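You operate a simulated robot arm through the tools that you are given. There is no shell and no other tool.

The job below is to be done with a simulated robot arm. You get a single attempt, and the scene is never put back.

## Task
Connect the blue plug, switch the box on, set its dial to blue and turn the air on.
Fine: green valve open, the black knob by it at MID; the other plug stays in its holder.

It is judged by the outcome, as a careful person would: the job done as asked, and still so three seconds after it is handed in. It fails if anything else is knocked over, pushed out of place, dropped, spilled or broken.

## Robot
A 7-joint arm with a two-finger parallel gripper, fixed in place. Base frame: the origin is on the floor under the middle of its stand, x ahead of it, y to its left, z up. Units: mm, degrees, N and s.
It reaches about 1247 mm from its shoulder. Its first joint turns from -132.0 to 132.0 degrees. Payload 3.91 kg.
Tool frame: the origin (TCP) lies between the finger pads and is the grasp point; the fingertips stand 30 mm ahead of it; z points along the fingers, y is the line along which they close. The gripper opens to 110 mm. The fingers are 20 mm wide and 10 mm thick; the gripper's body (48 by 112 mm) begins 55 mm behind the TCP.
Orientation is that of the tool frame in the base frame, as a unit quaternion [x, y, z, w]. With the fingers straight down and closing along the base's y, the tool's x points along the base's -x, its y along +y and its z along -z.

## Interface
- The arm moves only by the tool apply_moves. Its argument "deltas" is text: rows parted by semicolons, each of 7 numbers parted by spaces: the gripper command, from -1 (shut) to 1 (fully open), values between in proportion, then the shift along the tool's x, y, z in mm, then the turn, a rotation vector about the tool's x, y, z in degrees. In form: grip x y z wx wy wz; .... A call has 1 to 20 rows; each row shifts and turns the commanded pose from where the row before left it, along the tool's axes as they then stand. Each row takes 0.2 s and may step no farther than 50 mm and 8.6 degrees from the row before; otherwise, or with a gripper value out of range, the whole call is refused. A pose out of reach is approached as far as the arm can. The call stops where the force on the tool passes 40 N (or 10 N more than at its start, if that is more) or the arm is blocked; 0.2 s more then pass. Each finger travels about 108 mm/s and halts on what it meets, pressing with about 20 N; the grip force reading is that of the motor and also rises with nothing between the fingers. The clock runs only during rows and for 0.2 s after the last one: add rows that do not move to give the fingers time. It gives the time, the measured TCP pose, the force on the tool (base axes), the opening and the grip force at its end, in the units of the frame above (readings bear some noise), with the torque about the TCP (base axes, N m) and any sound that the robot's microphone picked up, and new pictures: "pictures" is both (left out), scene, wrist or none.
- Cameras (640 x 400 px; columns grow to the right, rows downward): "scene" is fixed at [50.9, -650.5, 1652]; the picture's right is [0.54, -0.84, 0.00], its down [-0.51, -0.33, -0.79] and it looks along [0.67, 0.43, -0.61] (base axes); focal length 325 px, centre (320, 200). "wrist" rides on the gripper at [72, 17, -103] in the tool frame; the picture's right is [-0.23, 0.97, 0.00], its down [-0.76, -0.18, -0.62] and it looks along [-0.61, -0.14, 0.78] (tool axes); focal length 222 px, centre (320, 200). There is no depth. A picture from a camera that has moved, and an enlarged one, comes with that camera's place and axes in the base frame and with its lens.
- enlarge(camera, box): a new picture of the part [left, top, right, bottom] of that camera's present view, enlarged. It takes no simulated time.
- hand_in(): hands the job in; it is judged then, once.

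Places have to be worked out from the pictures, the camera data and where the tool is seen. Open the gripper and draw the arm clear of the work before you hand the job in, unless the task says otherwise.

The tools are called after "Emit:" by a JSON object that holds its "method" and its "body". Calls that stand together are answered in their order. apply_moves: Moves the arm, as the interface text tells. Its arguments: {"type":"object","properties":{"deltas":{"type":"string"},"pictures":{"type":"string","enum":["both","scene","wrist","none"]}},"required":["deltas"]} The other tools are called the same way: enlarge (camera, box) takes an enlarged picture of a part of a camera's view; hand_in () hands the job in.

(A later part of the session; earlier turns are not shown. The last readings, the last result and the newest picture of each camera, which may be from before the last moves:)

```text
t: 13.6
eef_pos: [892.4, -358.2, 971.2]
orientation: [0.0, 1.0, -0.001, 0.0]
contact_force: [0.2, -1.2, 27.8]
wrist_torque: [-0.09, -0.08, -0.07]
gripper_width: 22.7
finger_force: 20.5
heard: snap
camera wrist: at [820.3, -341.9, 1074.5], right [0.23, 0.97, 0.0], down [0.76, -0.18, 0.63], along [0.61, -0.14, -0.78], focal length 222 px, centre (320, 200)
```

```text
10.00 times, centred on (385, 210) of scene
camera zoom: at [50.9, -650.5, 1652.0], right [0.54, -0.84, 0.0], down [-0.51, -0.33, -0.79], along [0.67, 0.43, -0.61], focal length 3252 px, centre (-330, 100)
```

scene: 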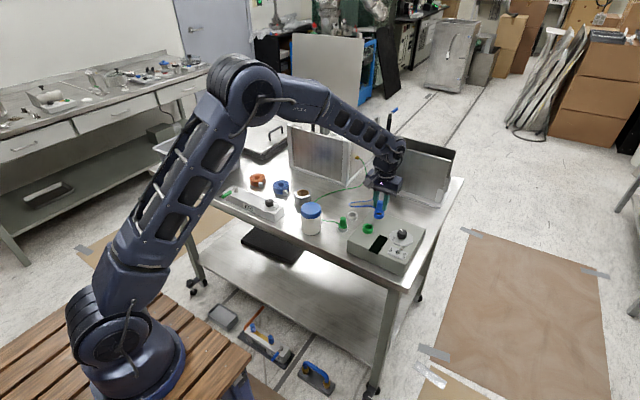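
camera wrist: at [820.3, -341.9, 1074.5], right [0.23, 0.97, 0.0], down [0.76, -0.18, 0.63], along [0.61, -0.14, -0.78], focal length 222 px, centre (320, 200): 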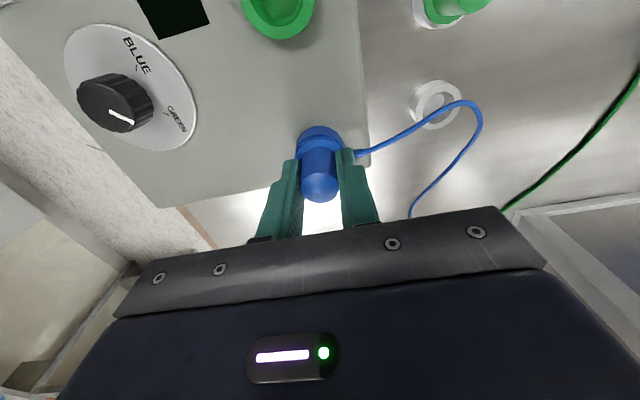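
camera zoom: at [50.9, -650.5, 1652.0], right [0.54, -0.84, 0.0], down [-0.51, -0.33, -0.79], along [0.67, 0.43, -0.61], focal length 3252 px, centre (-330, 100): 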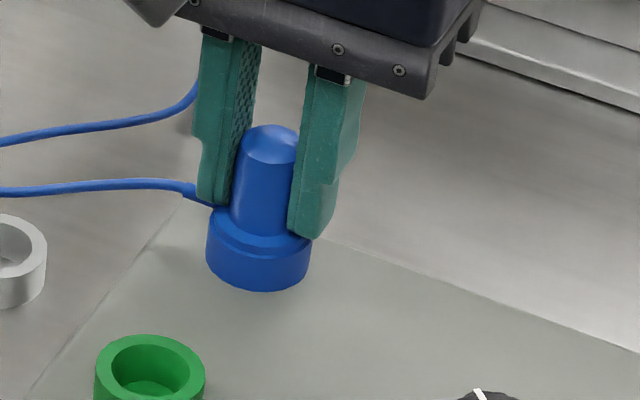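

A snap was heard with 28 N: the plug is seated. I'll relieve the pressure, open, and retreat upward.

Emit:
{"method": "apply_moves", "body": {"deltas": "-1 0 0 -1.5 0 0 0;0.1 0 0 0 0 0 0;0.1 0 0 0 0 0 0;0.1 0 0 0 0 0 0;0.1 0 0 -20 0 0 0;0.1 0 0 -40 0 0 0;0.1 0 0 -30 0 0 0;0.1 0 0 0 0 0 0", "pictures": "both"}}

Emit:
{"method": "enlarge", "body": {"camera": "scene", "box": [340, 190, 440, 270]}}

Emit:
{"method": "enlarge", "body": {"camera": "wrist", "box": [80, 0, 380, 200]}}

```text
t: 15.4
eef_pos: [892.3, -358.9, 1060.5]
orientation: [0.0, 1.0, 0.001, 0.0]
contact_force: [0.2, 0.5, -0.8]
wrist_torque: [0.03, 0.05, 0.0]
gripper_width: 60.7
finger_force: 0.0
heard: snap
camera wrist: at [820.8, -342.3, 1165.1], right [0.23, 0.97, 0.0], down [0.76, -0.18, 0.62], along [0.61, -0.14, -0.78], focal length 222 px, centre (320, 200)
```

scene: 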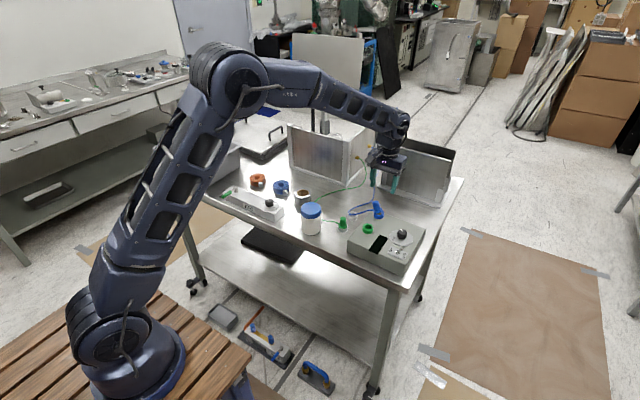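
wrist: 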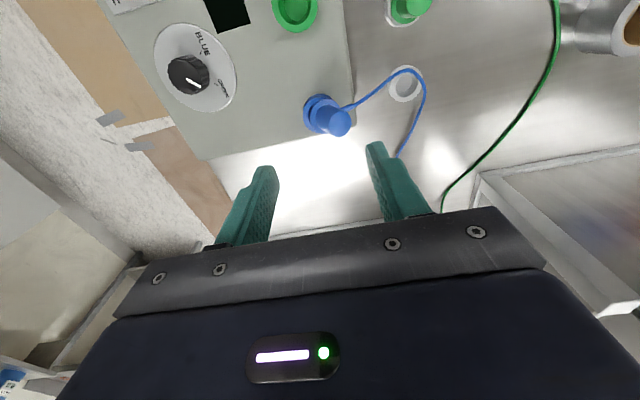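

```text
5.00 times, centred on (390, 230) of scene
camera zoom: at [50.9, -650.5, 1652.0], right [0.54, -0.84, 0.0], down [-0.51, -0.33, -0.79], along [0.67, 0.43, -0.61], focal length 1626 px, centre (-30, 50)
```

zoom: 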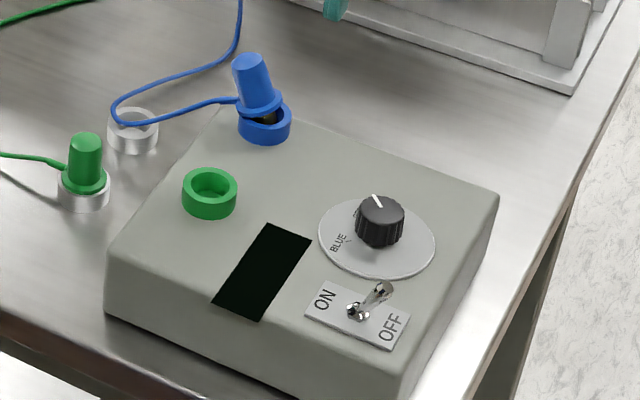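

```text
2.00 times, centred on (230, 100) of wrist
camera zoom: at [820.8, -342.3, 1165.1], right [0.23, 0.97, 0.0], down [0.76, -0.18, 0.62], along [0.61, -0.14, -0.78], focal length 444 px, centre (500, 400)
```

zoom: 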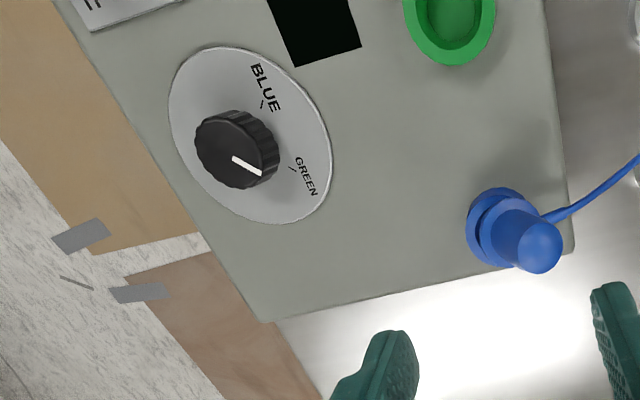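

A second snap was heard and the plug now leans toward +y in the ring — it has come loose, probably because a fingertip caught the cable's strain relief while opening. I'll look closely before re-gripping higher on the barrel.

Emit:
{"method": "enlarge", "body": {"camera": "scene", "box": [362, 190, 402, 225]}}

Emit:
{"method": "enlarge", "body": {"camera": "wrist", "box": [280, 70, 440, 170]}}

```text
11.43 times, centred on (382, 208) of scene
camera zoom: at [50.9, -650.5, 1652.0], right [0.54, -0.84, 0.0], down [-0.51, -0.33, -0.79], along [0.67, 0.43, -0.61], focal length 3716 px, centre (-389, 114)
```

zoom: 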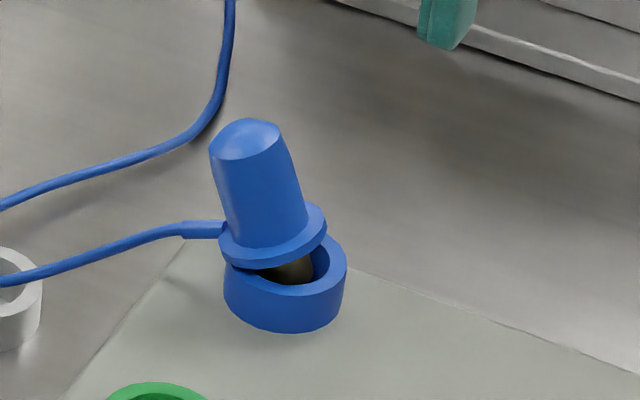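

```text
4.00 times, centred on (360, 120) of wrist
camera zoom: at [820.8, -342.3, 1165.1], right [0.23, 0.97, 0.0], down [0.76, -0.18, 0.62], along [0.61, -0.14, -0.78], focal length 888 px, centre (160, 520)
```

zoom: 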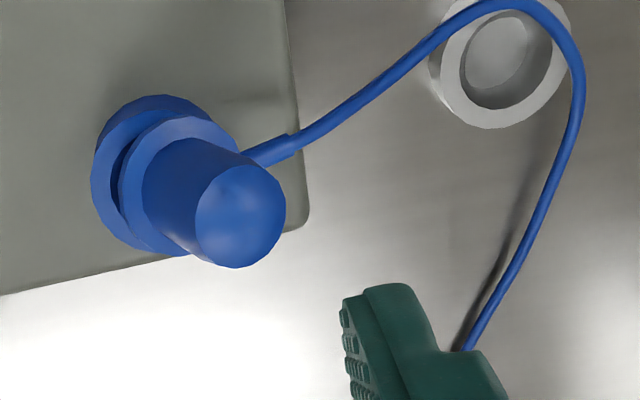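

The plug leans ~25° toward the cable side with its pin still inside the ring. I'll straddle it with a wide opening, fingertips ~12 mm above flange level this time, and close along y so the flat pads stand it upright over the socket.

Emit:
{"method": "apply_moves", "body": {"deltas": "0.5 0 0 0 0 0 0;0.5 0 0 20 0 0 0;0.5 0 0 30 0 0 0;0.5 0 0 27 0 0 0;0.5 0 0 0 0 0 0", "pictures": "wrist"}}

Emit:
{"method": "enlarge", "body": {"camera": "wrist", "box": [220, 80, 420, 220]}}

Emit:
{"method": "enlarge", "body": {"camera": "scene", "box": [352, 180, 412, 225]}}

```text
t: 16.6
eef_pos: [892.0, -358.7, 982.7]
orientation: [0.0, 1.0, 0.0, 0.001]
contact_force: [0.1, -0.1, -0.7]
wrist_torque: [0.0, -0.01, 0.03]
gripper_width: 82.6
finger_force: 0.0
camera wrist: at [821.4, -342.4, 1087.6], right [0.23, 0.97, 0.0], down [0.76, -0.18, 0.62], along [0.61, -0.14, -0.78], focal length 222 px, centre (320, 200)
```

wrist: 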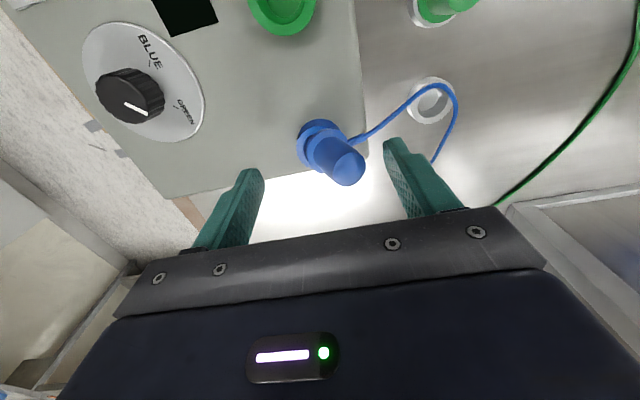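

```text
2.86 times, centred on (320, 150) of wrist
camera zoom: at [821.4, -342.4, 1087.6], right [0.23, 0.97, 0.0], down [0.76, -0.18, 0.62], along [0.61, -0.14, -0.78], focal length 635 px, centre (320, 343)
```

zoom: 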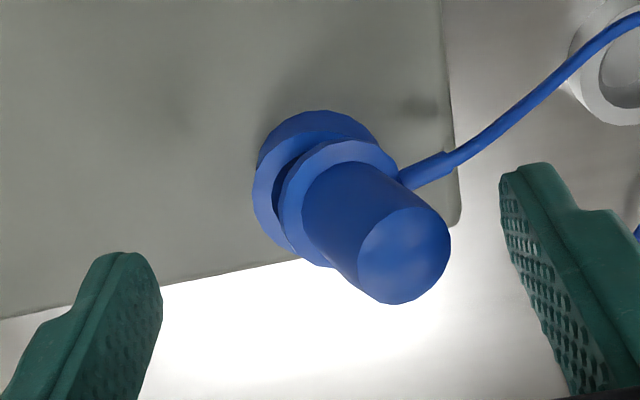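

```text
8.89 times, centred on (382, 202) of scene
camera zoom: at [50.9, -650.5, 1652.0], right [0.54, -0.84, 0.0], down [-0.51, -0.33, -0.79], along [0.67, 0.43, -0.61], focal length 2890 px, centre (-231, 178)
```

zoom: 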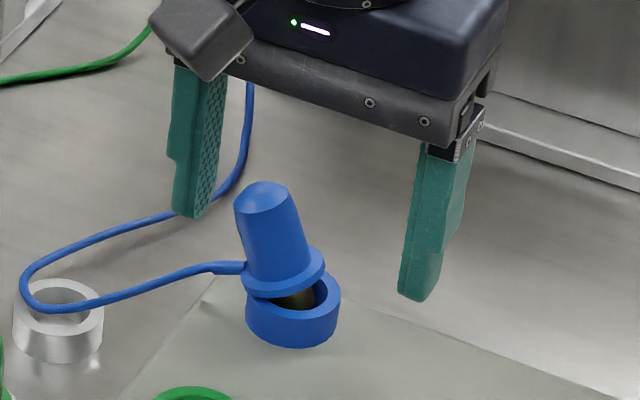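

Both fingers straddle the leaning barrel. Closing gradually so it is stood upright gently.

Emit:
{"method": "apply_moves", "body": {"deltas": "0.3 0 0 0 0 0 0;0.1 0 0 0 0 0 0;0 0 0 0 0 0 0;-0.1 0 0 0 0 0 0;-0.2 0 0 0 0 0 0;-0.3 0 0 0 0 0 0;-0.4 0 0 0 0 0 0;-0.5 0 0 0 0 0 0;-0.55 0 0 0 0 0 0;-0.55 0 0 0 0 0 0", "pictures": "wrist"}}

Emit:
{"method": "enlarge", "body": {"camera": "wrist", "box": [220, 80, 420, 220]}}

Emit:
{"method": "enlarge", "body": {"camera": "scene", "box": [352, 180, 412, 225]}}

```text
t: 18.8
eef_pos: [893.7, -359.5, 983.1]
orientation: [0.0, 1.0, 0.0, 0.001]
contact_force: [-0.8, -1.5, 0.6]
wrist_torque: [-0.01, -0.02, 0.0]
gripper_width: 24.9
finger_force: 0.1
heard: snap
camera wrist: at [821.4, -342.5, 1087.7], right [0.23, 0.97, 0.0], down [0.76, -0.18, 0.62], along [0.61, -0.14, -0.78], focal length 222 px, centre (320, 200)
```

wrist: 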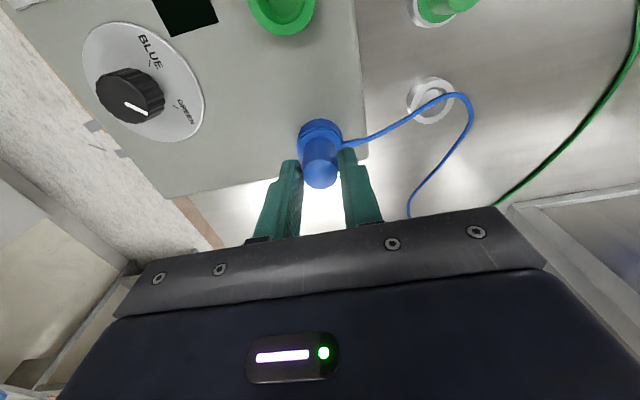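

```text
2.86 times, centred on (320, 150) of wrist
camera zoom: at [821.4, -342.5, 1087.7], right [0.23, 0.97, 0.0], down [0.76, -0.18, 0.62], along [0.61, -0.14, -0.78], focal length 635 px, centre (320, 343)
```

zoom: 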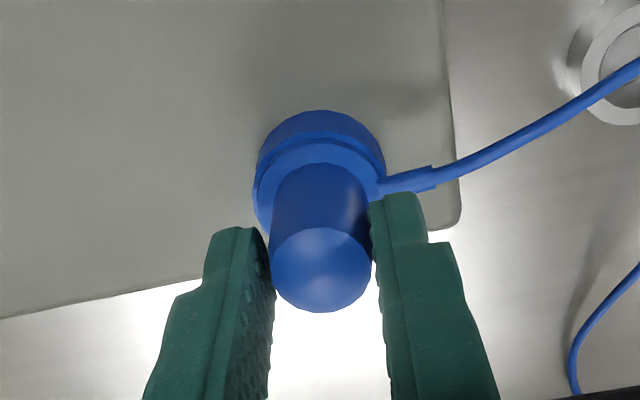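

```text
8.89 times, centred on (382, 202) of scene
camera zoom: at [50.9, -650.5, 1652.0], right [0.54, -0.84, 0.0], down [-0.51, -0.33, -0.79], along [0.67, 0.43, -0.61], focal length 2890 px, centre (-231, 178)
```

zoom: 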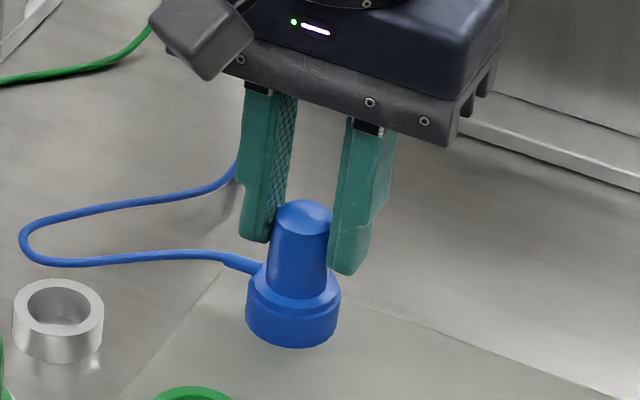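

A snap was heard and the plug now stands upright and seated, with the fingers hardly touching it. I'll open slightly and lift straight up, then verify it stays.

Emit:
{"method": "apply_moves", "body": {"deltas": "-0.4 0 0 0 0 0 0;-0.3 0 0 0 0 0 0;-0.3 0 0 -10 0 0 0;-0.3 0 0 -20 0 0 0;-0.3 0 0 -30 0 0 0;-0.3 0 0 0 0 0 0", "pictures": "wrist"}}

Emit:
{"method": "enlarge", "body": {"camera": "wrist", "box": [220, 80, 420, 220]}}

Emit:
{"method": "enlarge", "body": {"camera": "scene", "box": [352, 180, 412, 225]}}

```text
t: 20.2
eef_pos: [894.7, -358.6, 1043.5]
orientation: [0.0, 1.0, 0.001, 0.0]
contact_force: [-0.6, 0.4, -0.2]
wrist_torque: [-0.02, 0.03, 0.03]
gripper_width: 38.5
finger_force: 0.1
camera wrist: at [821.1, -342.8, 1147.4], right [0.23, 0.97, 0.0], down [0.76, -0.18, 0.62], along [0.61, -0.14, -0.78], focal length 222 px, centre (320, 200)
```

wrist: 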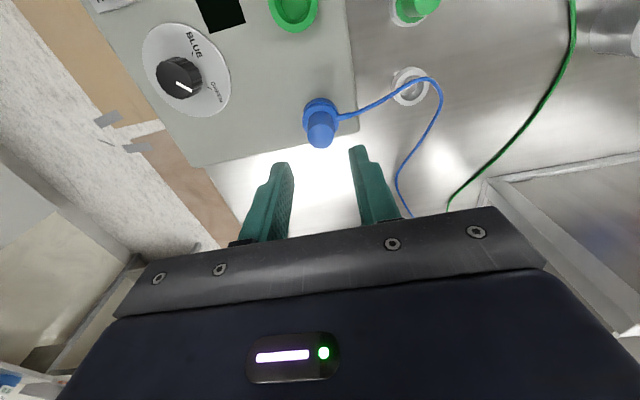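

```text
2.86 times, centred on (320, 150) of wrist
camera zoom: at [821.1, -342.8, 1147.4], right [0.23, 0.97, 0.0], down [0.76, -0.18, 0.62], along [0.61, -0.14, -0.78], focal length 635 px, centre (320, 343)
```

zoom: 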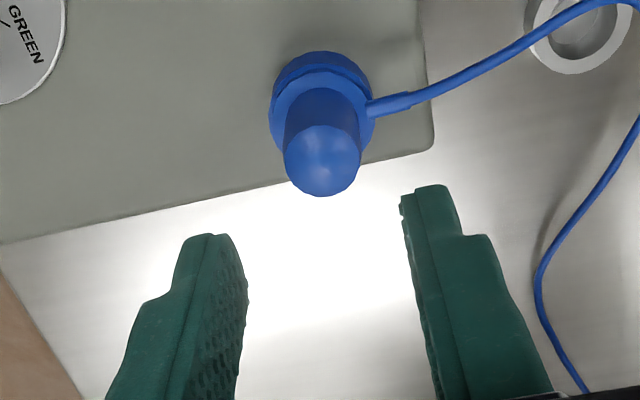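

```text
8.89 times, centred on (382, 202) of scene
camera zoom: at [50.9, -650.5, 1652.0], right [0.54, -0.84, 0.0], down [-0.51, -0.33, -0.79], along [0.67, 0.43, -0.61], focal length 2890 px, centre (-231, 178)
```

zoom: 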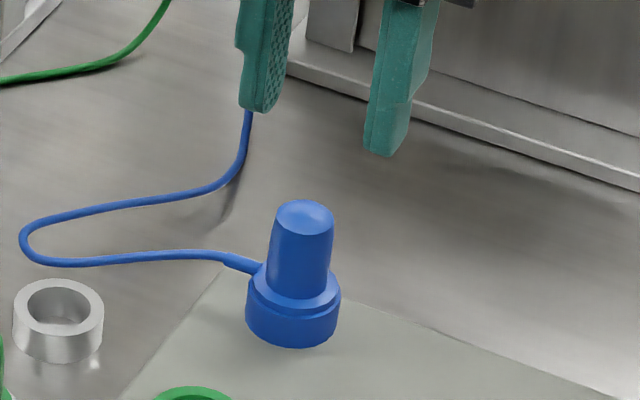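

The plug stays upright and seated with no further sound. Next I move so the wrist camera looks at the dial and toggle switch.

Emit:
{"method": "apply_moves", "body": {"deltas": "-0.3 30 -25 -4 0 0 0;-0.3 30 -25 -4 0 0 0;-0.3 30 -25 -4 0 0 0;-0.3 33 -25 -4 0 0 0;-0.3 0 0 0 0 0 0", "pictures": "both"}}

Emit:
{"method": "enlarge", "body": {"camera": "wrist", "box": [200, 60, 400, 180]}}

Emit:
{"method": "enlarge", "body": {"camera": "scene", "box": [340, 190, 440, 270]}}

```text
t: 21.4
eef_pos: [770.7, -459.3, 1060.5]
orientation: [0.0, 1.0, 0.0, 0.0]
contact_force: [-0.6, 0.7, 0.4]
wrist_torque: [0.0, 0.01, -0.01]
gripper_width: 38.5
finger_force: 0.1
camera wrist: at [698.0, -442.8, 1163.3], right [0.23, 0.97, 0.0], down [0.76, -0.18, 0.62], along [0.61, -0.14, -0.78], focal length 222 px, centre (320, 200)
```

scene: 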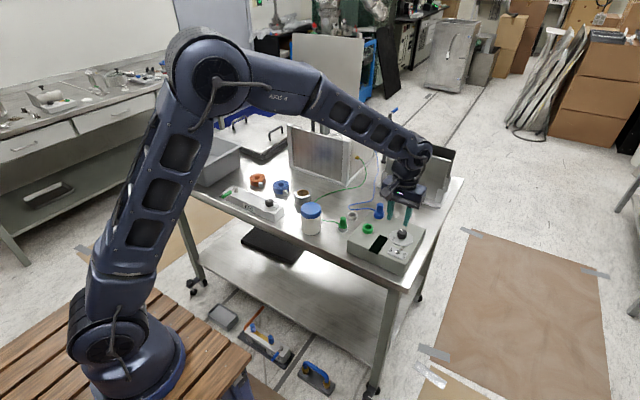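
wrist: 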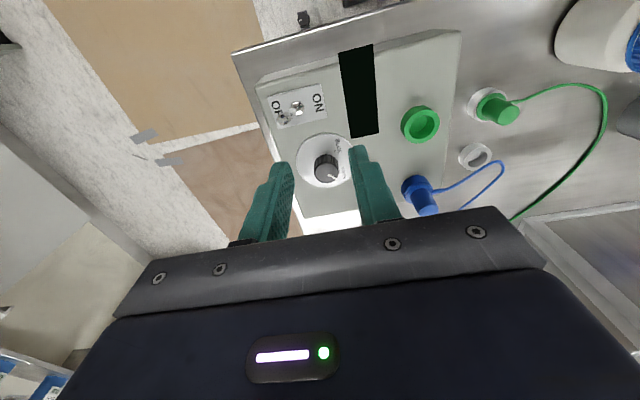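

```text
3.20 times, centred on (300, 120) of wrist
camera zoom: at [698.0, -442.8, 1163.3], right [0.23, 0.97, 0.0], down [0.76, -0.18, 0.62], along [0.61, -0.14, -0.78], focal length 711 px, centre (384, 456)
```

zoom: 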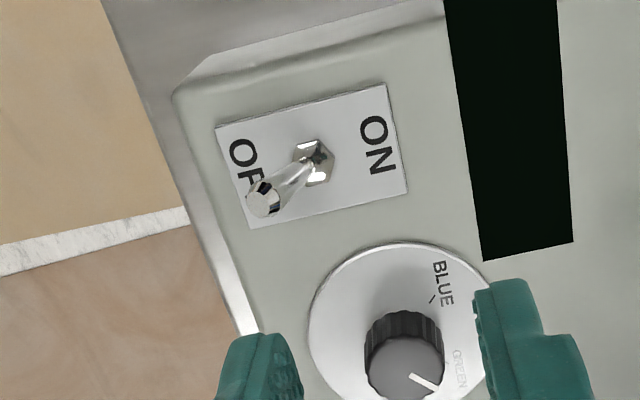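

```text
5.00 times, centred on (390, 230) of scene
camera zoom: at [50.9, -650.5, 1652.0], right [0.54, -0.84, 0.0], down [-0.51, -0.33, -0.79], along [0.67, 0.43, -0.61], focal length 1626 px, centre (-30, 50)
```

zoom: 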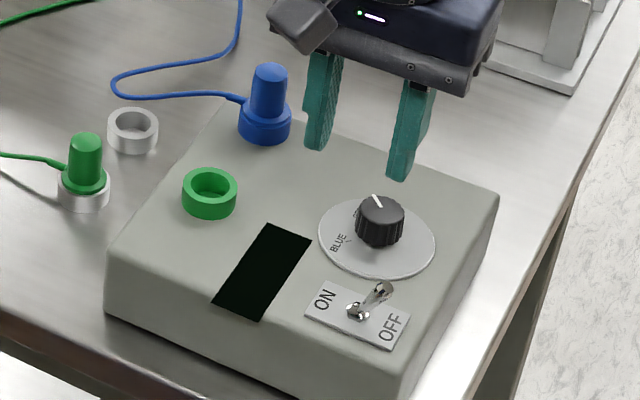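

I need exact toggle geometry; enlarging the switch and dial in both cameras.

Emit:
{"method": "enlarge", "body": {"camera": "scene", "box": [384, 222, 424, 262]}}

Emit:
{"method": "enlarge", "body": {"camera": "wrist", "box": [260, 75, 360, 138]}}

Emit:
{"method": "enlarge", "body": {"camera": "wrist", "box": [280, 125, 380, 188]}}

```text
10.00 times, centred on (404, 242) of scene
camera zoom: at [50.9, -650.5, 1652.0], right [0.54, -0.84, 0.0], down [-0.51, -0.33, -0.79], along [0.67, 0.43, -0.61], focal length 3252 px, centre (-520, -220)
```

zoom: 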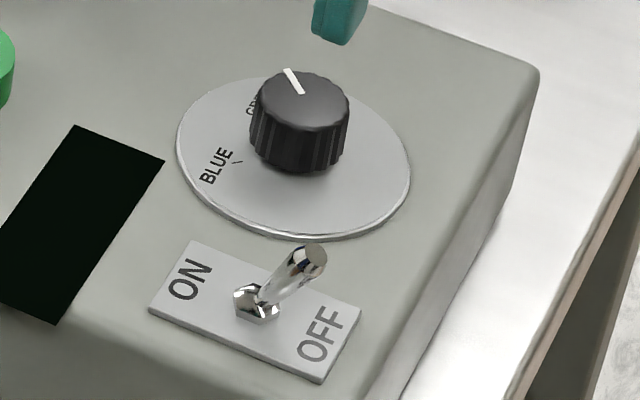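

```text
6.35 times, centred on (310, 106) of wrist
camera zoom: at [698.0, -442.8, 1163.3], right [0.23, 0.97, 0.0], down [0.76, -0.18, 0.62], along [0.61, -0.14, -0.78], focal length 1410 px, centre (384, 794)
```

zoom: 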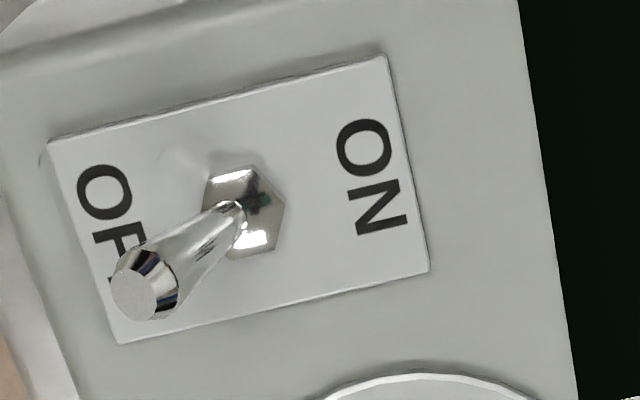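

```text
6.35 times, centred on (330, 156) of wrist
camera zoom: at [698.0, -442.8, 1163.3], right [0.23, 0.97, 0.0], down [0.76, -0.18, 0.62], along [0.61, -0.14, -0.78], focal length 1410 px, centre (256, 476)
```

zoom: 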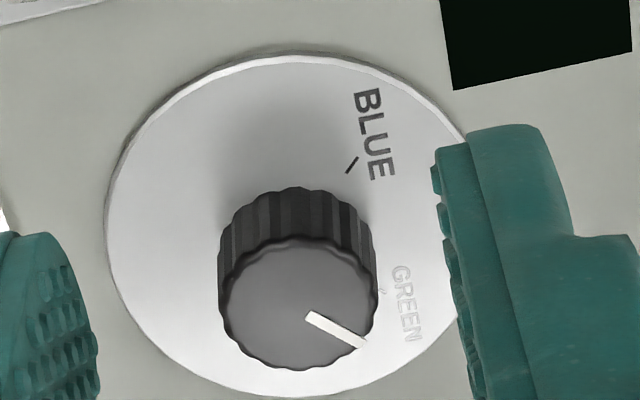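

Toggle lever: nut at about (761,-482,922), tip leaning to OFF at about (761,-496,950). I'll close the gripper, go down on the OFF (-y) side of the lever, clear of it, and check before pushing.

Emit:
{"method": "apply_moves", "body": {"deltas": "-1 5 -35 0 0 0 0;-1 4.7 -35 20 0 0 0;-1 0 0 30 0 0 0;-1 0 0 20 0 0 0;-1 0 0 0 0 0 0", "pictures": "both"}}

Emit:
{"method": "enlarge", "body": {"camera": "wrist", "box": [240, 60, 440, 200]}}

Emit:
{"method": "enlarge", "body": {"camera": "scene", "box": [380, 200, 440, 260]}}

```text
t: 22.6
eef_pos: [760.3, -528.3, 989.4]
orientation: [0.001, 1.0, 0.0, 0.0]
contact_force: [0.6, 0.2, 0.0]
wrist_torque: [-0.02, -0.01, 0.01]
gripper_width: 0.1
finger_force: 20.0
camera wrist: at [688.2, -512.4, 1093.5], right [0.23, 0.97, 0.0], down [0.76, -0.18, 0.62], along [0.61, -0.14, -0.78], focal length 222 px, centre (320, 200)
```

scene: 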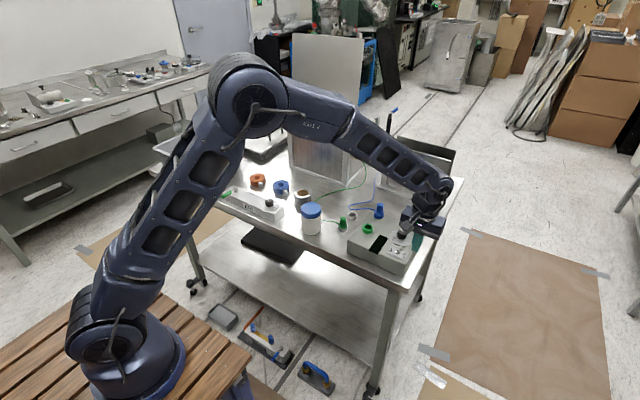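
wrist: 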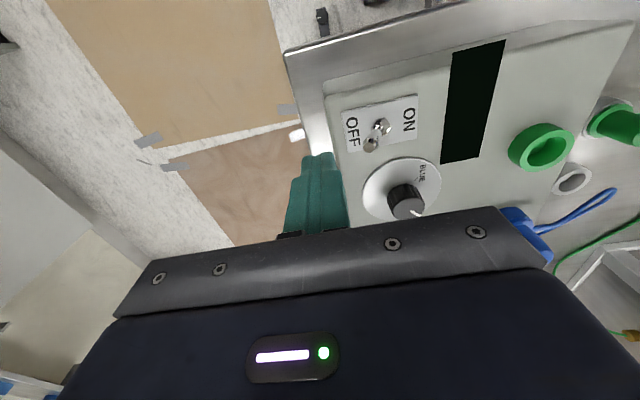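

```text
2.86 times, centred on (340, 130) of wrist
camera zoom: at [688.2, -512.4, 1093.5], right [0.23, 0.97, 0.0], down [0.76, -0.18, 0.62], along [0.61, -0.14, -0.78], focal length 635 px, centre (263, 400)
```

zoom: 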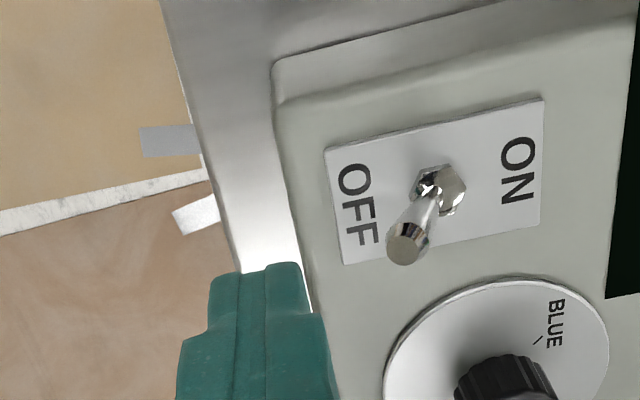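

```text
6.67 times, centred on (410, 230) of scene
camera zoom: at [50.9, -650.5, 1652.0], right [0.54, -0.84, 0.0], down [-0.51, -0.33, -0.79], along [0.67, 0.43, -0.61], focal length 2168 px, centre (-280, 0)
```

zoom: 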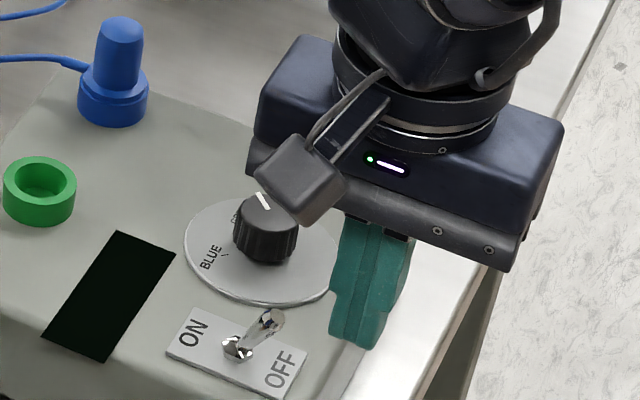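

Position confirmed from this view (tip (761,-494,950)). Descending to fingertip z≈935 beside the lever and sweeping +y to flip it to ON.

Emit:
{"method": "apply_moves", "body": {"deltas": "-1 0 0 24 0 0 0;-1 0 15 0 0 0 0;-1 0 6 0 0 0 0;-1 0 6 0 0 0 0;-1 0 5 0 0 0 0;-1 0 4 0 0 0 0;-1 0 0 0 0 0 0", "pictures": "both"}}

Emit:
{"method": "enlarge", "body": {"camera": "wrist", "box": [240, 60, 440, 200]}}

Emit:
{"method": "enlarge", "body": {"camera": "scene", "box": [380, 210, 440, 270]}}

```text
t: 24.2
eef_pos: [760.3, -492.5, 965.6]
orientation: [0.001, 1.0, 0.0, -0.001]
contact_force: [-0.4, 0.6, 0.1]
wrist_torque: [-0.02, -0.03, 0.0]
gripper_width: 0.0
finger_force: 19.8
camera wrist: at [687.9, -475.9, 1069.6], right [0.23, 0.97, 0.0], down [0.76, -0.18, 0.62], along [0.61, -0.14, -0.78], focal length 222 px, centre (320, 200)
```

scene: 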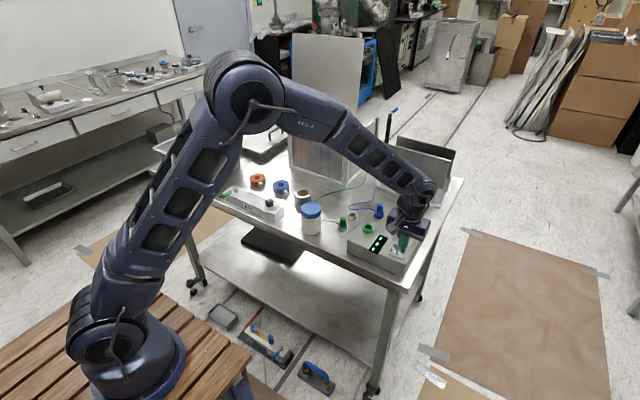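
wrist: 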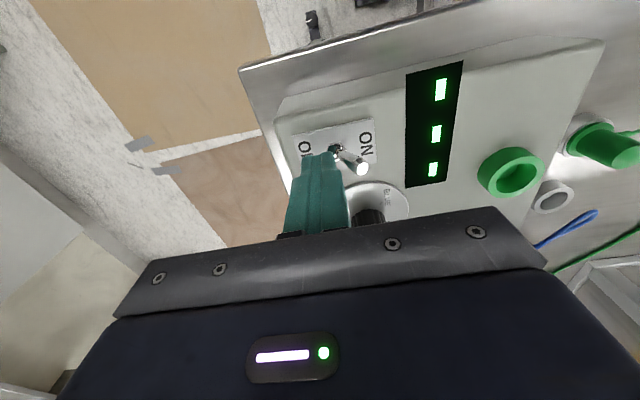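

```text
2.86 times, centred on (340, 130) of wrist
camera zoom: at [687.9, -475.9, 1069.6], right [0.23, 0.97, 0.0], down [0.76, -0.18, 0.62], along [0.61, -0.14, -0.78], focal length 635 px, centre (263, 400)
```

zoom: 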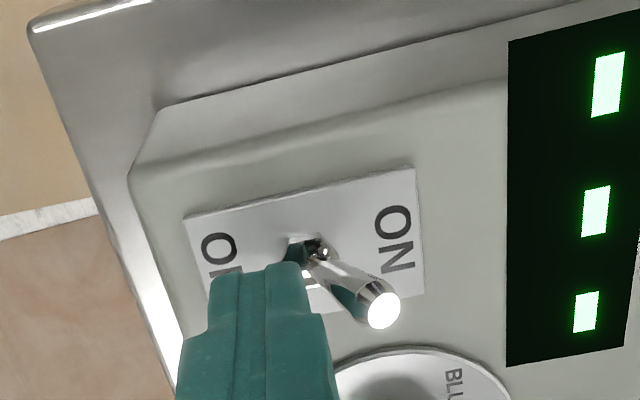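

```text
6.67 times, centred on (410, 240) of scene
camera zoom: at [50.9, -650.5, 1652.0], right [0.54, -0.84, 0.0], down [-0.51, -0.33, -0.79], along [0.67, 0.43, -0.61], focal length 2168 px, centre (-280, -67)
```

zoom: 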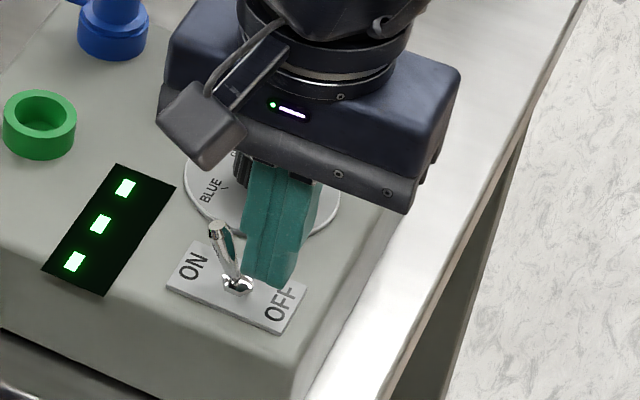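

The lever flipped to ON and three green LEDs lit on the display. I'll back off, rise, and go above the dial (axis ≈ (832.5,-466.6), pointer at GREEN 45°, BLUE at 135°).

Emit:
{"method": "apply_moves", "body": {"deltas": "-1 0 -15 0 0 0 0;-1 0 0 -30 0 0 0;-1 0 0 -30 0 0 0;0.1 -36 20 0 0 0 0;0.1 -36.5 20.9 0 0 0 0;0.1 0 0 20 0 0 0;0.1 0 0 20 0 0 0;0.1 0 0 0 0 0 0", "pictures": "both"}}

Emit:
{"method": "enlarge", "body": {"camera": "wrist", "box": [240, 80, 400, 200]}}

Emit:
{"method": "enlarge", "body": {"camera": "scene", "box": [370, 200, 430, 260]}}

```text
t: 26.0
eef_pos: [833.9, -466.0, 985.3]
orientation: [-0.001, 1.0, 0.0, 0.0]
contact_force: [0.0, 0.3, 1.2]
wrist_torque: [-0.01, 0.01, -0.02]
gripper_width: 60.5
finger_force: 0.0
camera wrist: at [760.2, -449.6, 1088.9], right [0.23, 0.97, 0.0], down [0.76, -0.18, 0.62], along [0.61, -0.14, -0.78], focal length 222 px, centre (320, 200)
```

scene: 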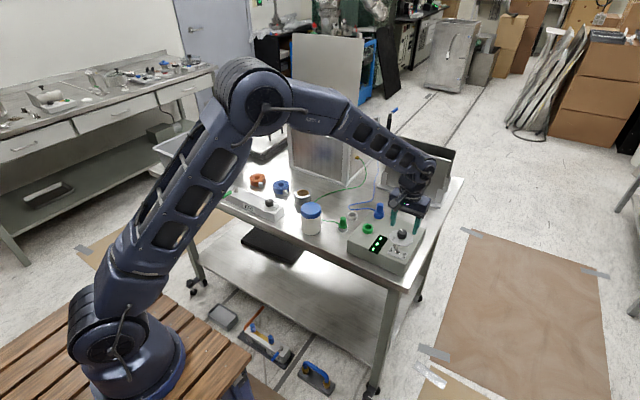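
wrist: 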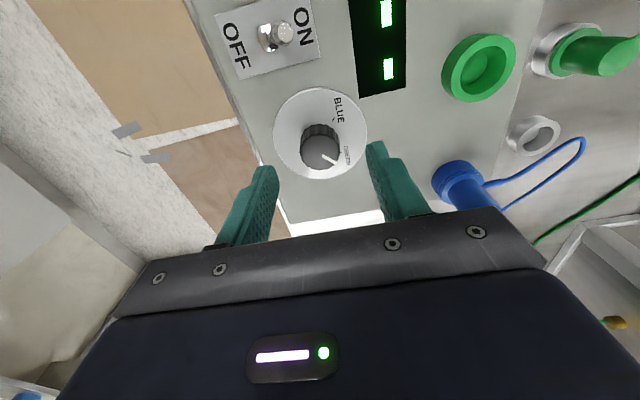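

```text
3.33 times, centred on (320, 140) of wrist
camera zoom: at [760.2, -449.6, 1088.9], right [0.23, 0.97, 0.0], down [0.76, -0.18, 0.62], along [0.61, -0.14, -0.78], focal length 740 px, centre (320, 400)
```

zoom: 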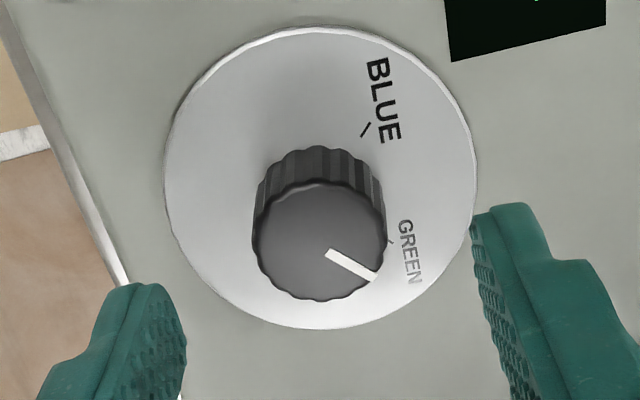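

```text
6.67 times, centred on (400, 230) of scene
camera zoom: at [50.9, -650.5, 1652.0], right [0.54, -0.84, 0.0], down [-0.51, -0.33, -0.79], along [0.67, 0.43, -0.61], focal length 2168 px, centre (-213, 0)
```

zoom: 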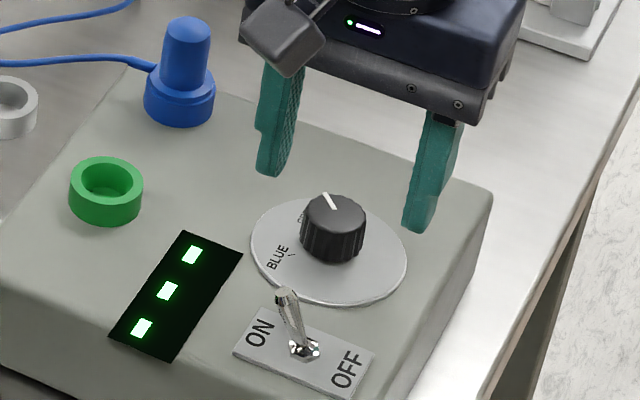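

Knob axis confirmed at about (831.1,-466.4). Shifting 1.3 mm and descending so the fingertips sit just above the dial disc, then closing on the knob.

Emit:
{"method": "apply_moves", "body": {"deltas": "0.1 1.3 0 10 0 0 0;0.1 0 0 18 0 0 0;0.1 0 0 0 0 0 0;-0.2 0 0 0 0 0 0;-0.4 0 0 0 0 0 0;-1 0 0 0 0 0 0;-1 0 0 0 0 0 0;-1 0 0 0 0 0 0", "pictures": "both"}}

Emit:
{"method": "enlarge", "body": {"camera": "wrist", "box": [240, 80, 400, 200]}}

Emit:
{"method": "enlarge", "body": {"camera": "scene", "box": [370, 200, 430, 260]}}

```text
t: 27.8
eef_pos: [831.5, -464.8, 958.2]
orientation: [-0.001, 1.0, 0.0, 0.0]
contact_force: [-1.8, 10.7, -1.2]
wrist_torque: [-0.15, 0.14, 0.0]
gripper_width: 29.6
finger_force: 44.7
camera wrist: at [759.0, -449.1, 1061.3], right [0.23, 0.97, 0.0], down [0.76, -0.18, 0.62], along [0.61, -0.14, -0.78], focal length 222 px, centre (320, 200)
```

scene: 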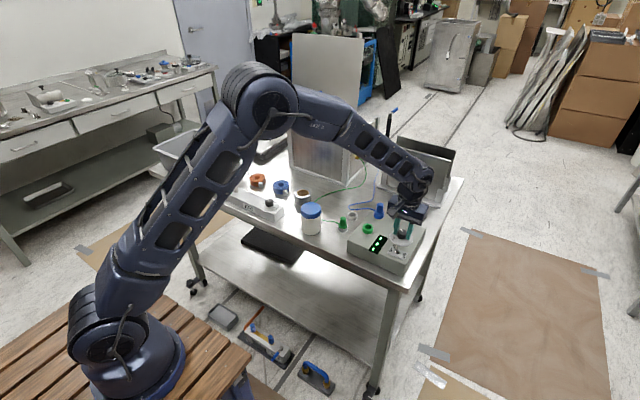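
wrist: 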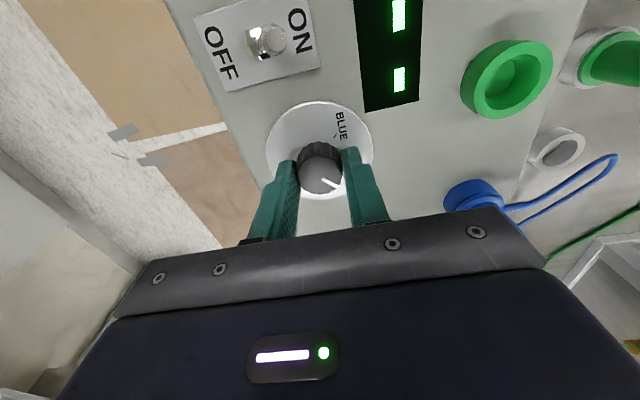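

```text
3.33 times, centred on (320, 140) of wrist
camera zoom: at [759.0, -449.1, 1061.3], right [0.23, 0.97, 0.0], down [0.76, -0.18, 0.62], along [0.61, -0.14, -0.78], focal length 740 px, centre (320, 400)
```

zoom: 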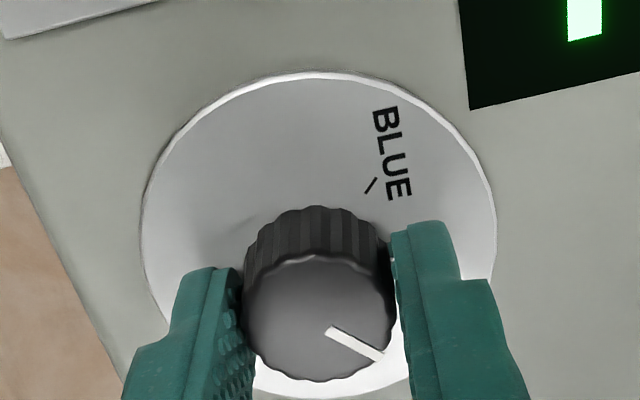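

```text
6.67 times, centred on (400, 230) of scene
camera zoom: at [50.9, -650.5, 1652.0], right [0.54, -0.84, 0.0], down [-0.51, -0.33, -0.79], along [0.67, 0.43, -0.61], focal length 2168 px, centre (-213, 0)
```

zoom: 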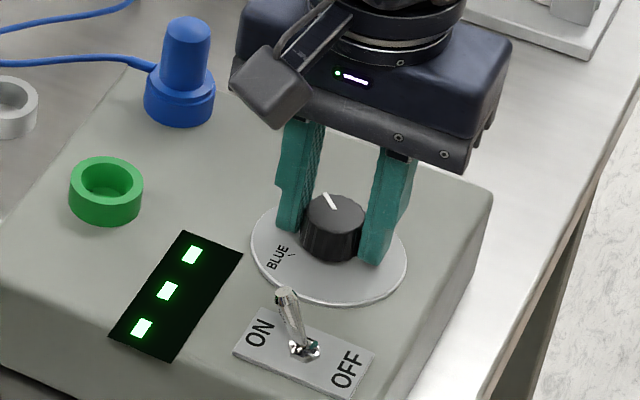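

Knob gripped (29.6 mm); a 10.7 N side force says the knob sits ~0.7 mm toward +y. I'll ease that and rotate 45° counter-clockwise (seen from above), then check.

Emit:
{"method": "apply_moves", "body": {"deltas": "-1 0 0.7 0 0 0 0;-1 0 0 0 0 0 -8;-1 0 0 0 0 0 -8;-1 0 0 0 0 0 -8;-1 0 0 0 0 0 -8;-1 0 0 0 0 0 -8;-1 0 0 0 0 0 -5;-1 0 0 0 0 0 0", "pictures": "both"}}

Emit:
{"method": "enlarge", "body": {"camera": "wrist", "box": [240, 80, 400, 200]}}

Emit:
{"method": "enlarge", "body": {"camera": "scene", "box": [370, 200, 430, 260]}}

```text
t: 29.6
eef_pos: [831.1, -463.5, 958.3]
orientation: [-0.383, 0.924, 0.002, 0.0]
contact_force: [-14.2, 24.4, -7.7]
wrist_torque: [0.52, -0.33, -0.07]
gripper_width: 29.7
finger_force: 45.4
camera wrist: at [768.0, -504.5, 1061.3], right [-0.53, 0.85, 0.0], down [0.66, 0.41, 0.62], along [0.53, 0.33, -0.78], focal length 222 px, centre (320, 200)
```

scene: 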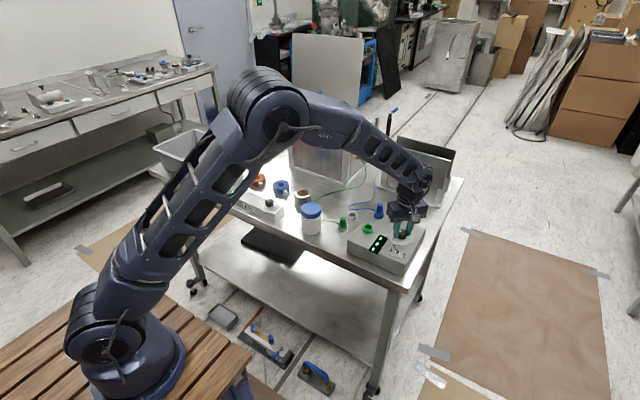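
wrist: 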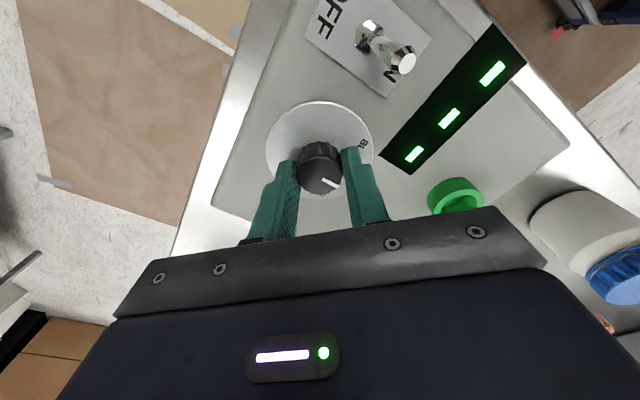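

```text
3.33 times, centred on (320, 140) of wrist
camera zoom: at [768.0, -504.5, 1061.3], right [-0.53, 0.85, 0.0], down [0.66, 0.41, 0.62], along [0.53, 0.33, -0.78], focal length 740 px, centre (320, 400)
```

zoom: 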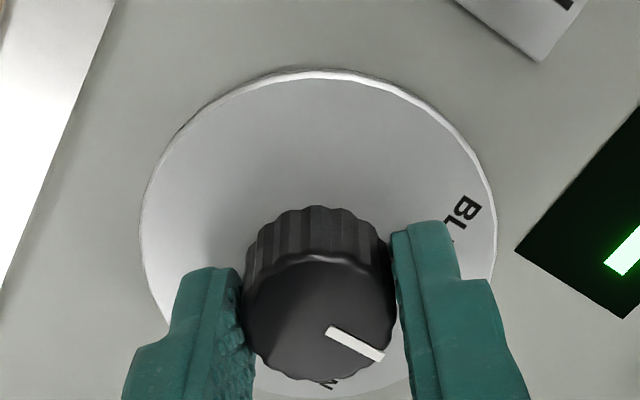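

```text
6.67 times, centred on (400, 230) of scene
camera zoom: at [50.9, -650.5, 1652.0], right [0.54, -0.84, 0.0], down [-0.51, -0.33, -0.79], along [0.67, 0.43, -0.61], focal length 2168 px, centre (-213, 0)
```

zoom: 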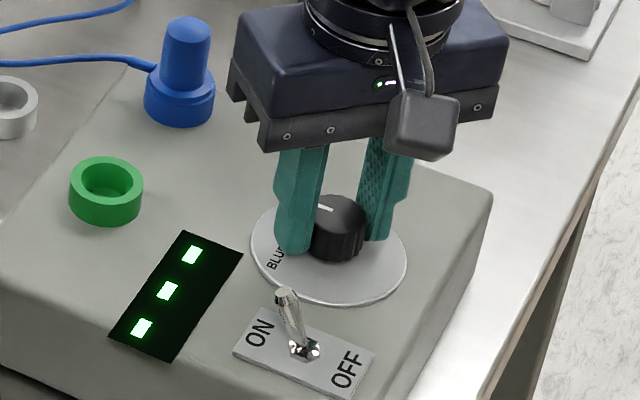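

The knob turned with the gripper (pointer now at ~90°). There's a ~27 N side load along the closing axis, so I'll ease the gripper along tool +y slightly and read how it changes.

Emit:
{"method": "apply_moves", "body": {"deltas": "-1 0 0.6 0 0 0 0;-1 0 0 0 0 0 0", "pictures": "none"}}

```text
t: 30.2
eef_pos: [830.2, -463.6, 957.0]
orientation: [-0.383, 0.924, 0.001, 0.001]
contact_force: [-9.4, 23.4, -12.9]
wrist_torque: [0.02, -0.04, -0.04]
gripper_width: 29.6
finger_force: 44.8
```

The load falls as I ease that way; continuing with a slightly larger correction in all axes along the measured force.

Emit:
{"method": "apply_moves", "body": {"deltas": "-1 -0.5 1 0.4 0 0 0;-1 0 0 0 0 0 0", "pictures": "none"}}

```text
t: 30.8
eef_pos: [830.5, -463.9, 957.8]
orientation: [-0.382, 0.924, -0.001, 0.0]
contact_force: [5.1, 9.1, -10.0]
wrist_torque: [0.51, 0.27, -0.02]
gripper_width: 29.4
finger_force: 44.8
```

Side load is down to ~10 N. Now rotating the remaining 45° toward BLUE.

Emit:
{"method": "apply_moves", "body": {"deltas": "-1 -0.4 0 0.2 0 0 -5;-1 0 0 0 0 0 -8;-1 0 0 0 0 0 -8;-1 0 0 0 0 0 -8;-1 0 0 0 0 0 -8;-1 0 0 0 0 0 -8;-1 0 0 0 0 0 0", "pictures": "both"}}

Emit:
{"method": "enlarge", "body": {"camera": "wrist", "box": [240, 80, 400, 200]}}

Emit:
{"method": "enlarge", "body": {"camera": "scene", "box": [370, 200, 430, 260]}}

```text
t: 32.4
eef_pos: [830.2, -464.2, 957.9]
orientation: [-0.707, 0.708, 0.0, 0.0]
contact_force: [-19.5, 5.1, 4.6]
wrist_torque: [0.23, 0.21, -0.06]
gripper_width: 29.8
finger_force: 45.2
camera wrist: at [813.2, -537.1, 1061.4], right [-0.97, 0.23, 0.0], down [0.18, 0.76, 0.62], along [0.14, 0.61, -0.78], focal length 222 px, centre (320, 200)
```

scene: 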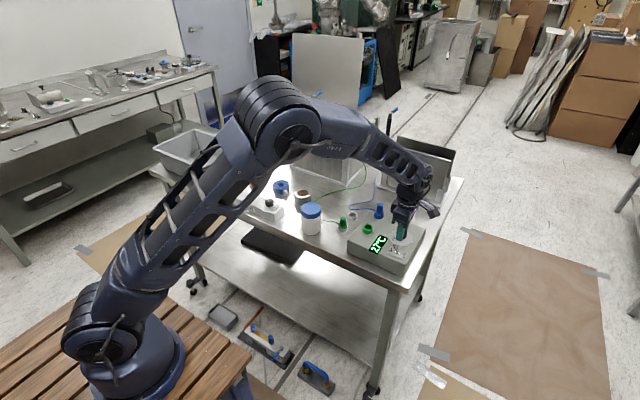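
wrist: 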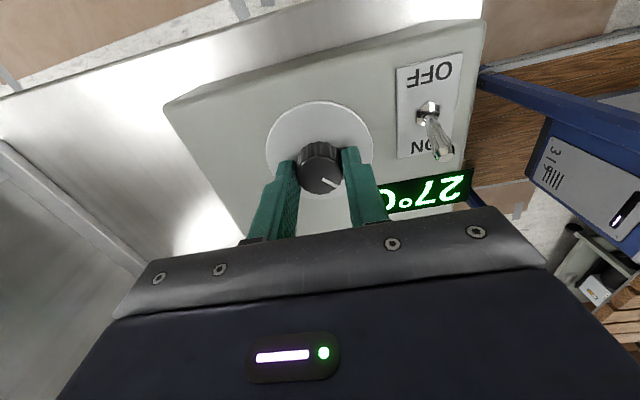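

```text
3.33 times, centred on (320, 140) of wrist
camera zoom: at [813.2, -537.1, 1061.4], right [-0.97, 0.23, 0.0], down [0.18, 0.76, 0.62], along [0.14, 0.61, -0.78], focal length 740 px, centre (320, 400)
```

zoom: 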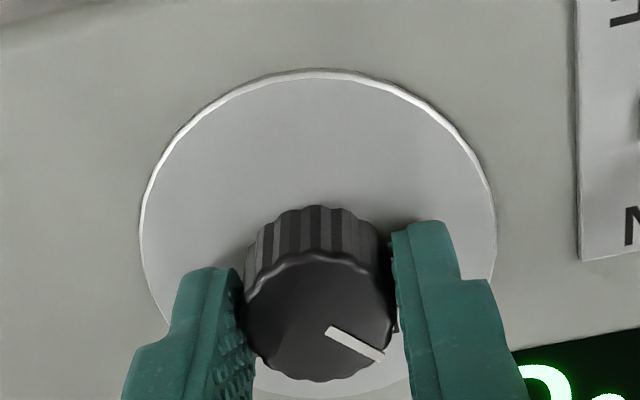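

```text
6.67 times, centred on (400, 230) of scene
camera zoom: at [50.9, -650.5, 1652.0], right [0.54, -0.84, 0.0], down [-0.51, -0.33, -0.79], along [0.67, 0.43, -0.61], focal length 2168 px, centre (-213, 0)
```

zoom: 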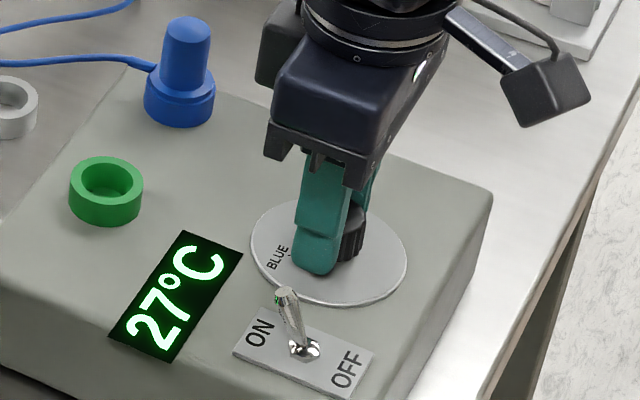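

The display lit up with "27°C" — plug connected, box on and dial at BLUE. I'll ease the side load, open moderately and lift straight up.

Emit:
{"method": "apply_moves", "body": {"deltas": "-1 0 0.9 0 0 0 0;-0.3 0 0 0 0 0 0;-0.1 0 0 0 0 0 0;-0.1 0 0 0 0 0 0;-0.1 0 0 -20 0 0 0;-0.1 0 0 -40 0 0 0;-0.1 0 0 -40 0 0 0;-0.1 0 0 0 0 0 0", "pictures": "both"}}

Emit:
{"method": "enlarge", "body": {"camera": "wrist", "box": [220, 60, 480, 200]}}

Emit:
{"method": "enlarge", "body": {"camera": "scene", "box": [350, 190, 430, 260]}}

```text
t: 34.2
eef_pos: [829.5, -464.1, 1058.6]
orientation: [0.707, -0.707, 0.0, 0.0]
contact_force: [0.3, 0.0, 0.3]
wrist_torque: [-0.04, 0.01, -0.02]
gripper_width: 49.5
finger_force: 0.1
camera wrist: at [812.8, -536.2, 1161.5], right [-0.97, 0.23, 0.0], down [0.18, 0.76, 0.62], along [0.14, 0.61, -0.78], focal length 222 px, centre (320, 200)
```

scene: 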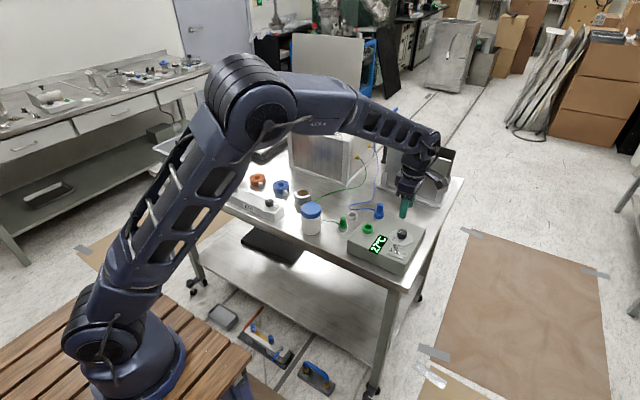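
wrist: 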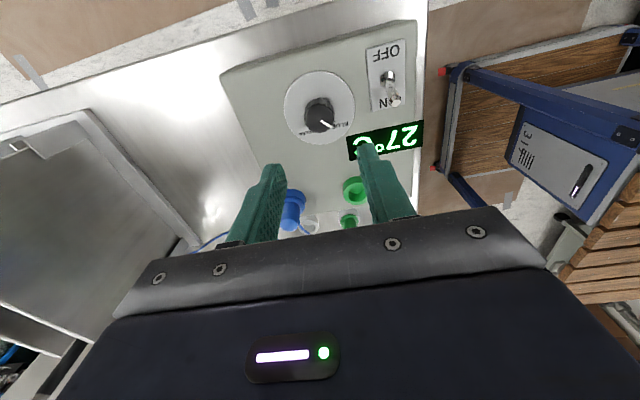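

```text
2.46 times, centred on (350, 130) of wrist
camera zoom: at [812.8, -536.2, 1161.5], right [-0.97, 0.23, 0.0], down [0.18, 0.76, 0.62], along [0.14, 0.61, -0.78], focal length 547 px, centre (246, 372)
```

zoom: 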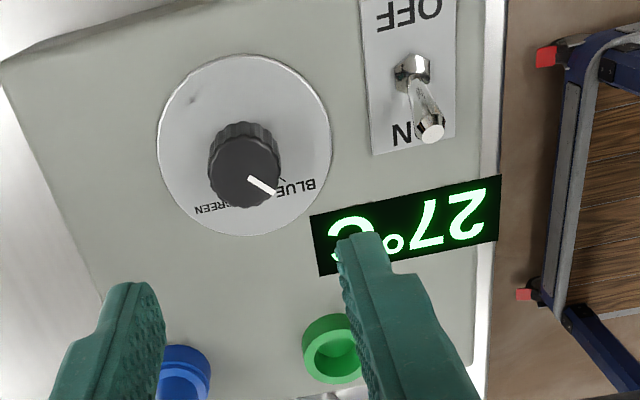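

```text
5.71 times, centred on (390, 225) of scene
camera zoom: at [50.9, -650.5, 1652.0], right [0.54, -0.84, 0.0], down [-0.51, -0.33, -0.79], along [0.67, 0.43, -0.61], focal length 1858 px, centre (-80, 57)
```

zoom: 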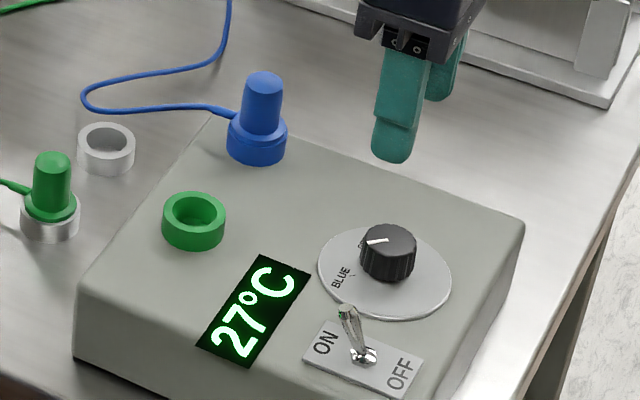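

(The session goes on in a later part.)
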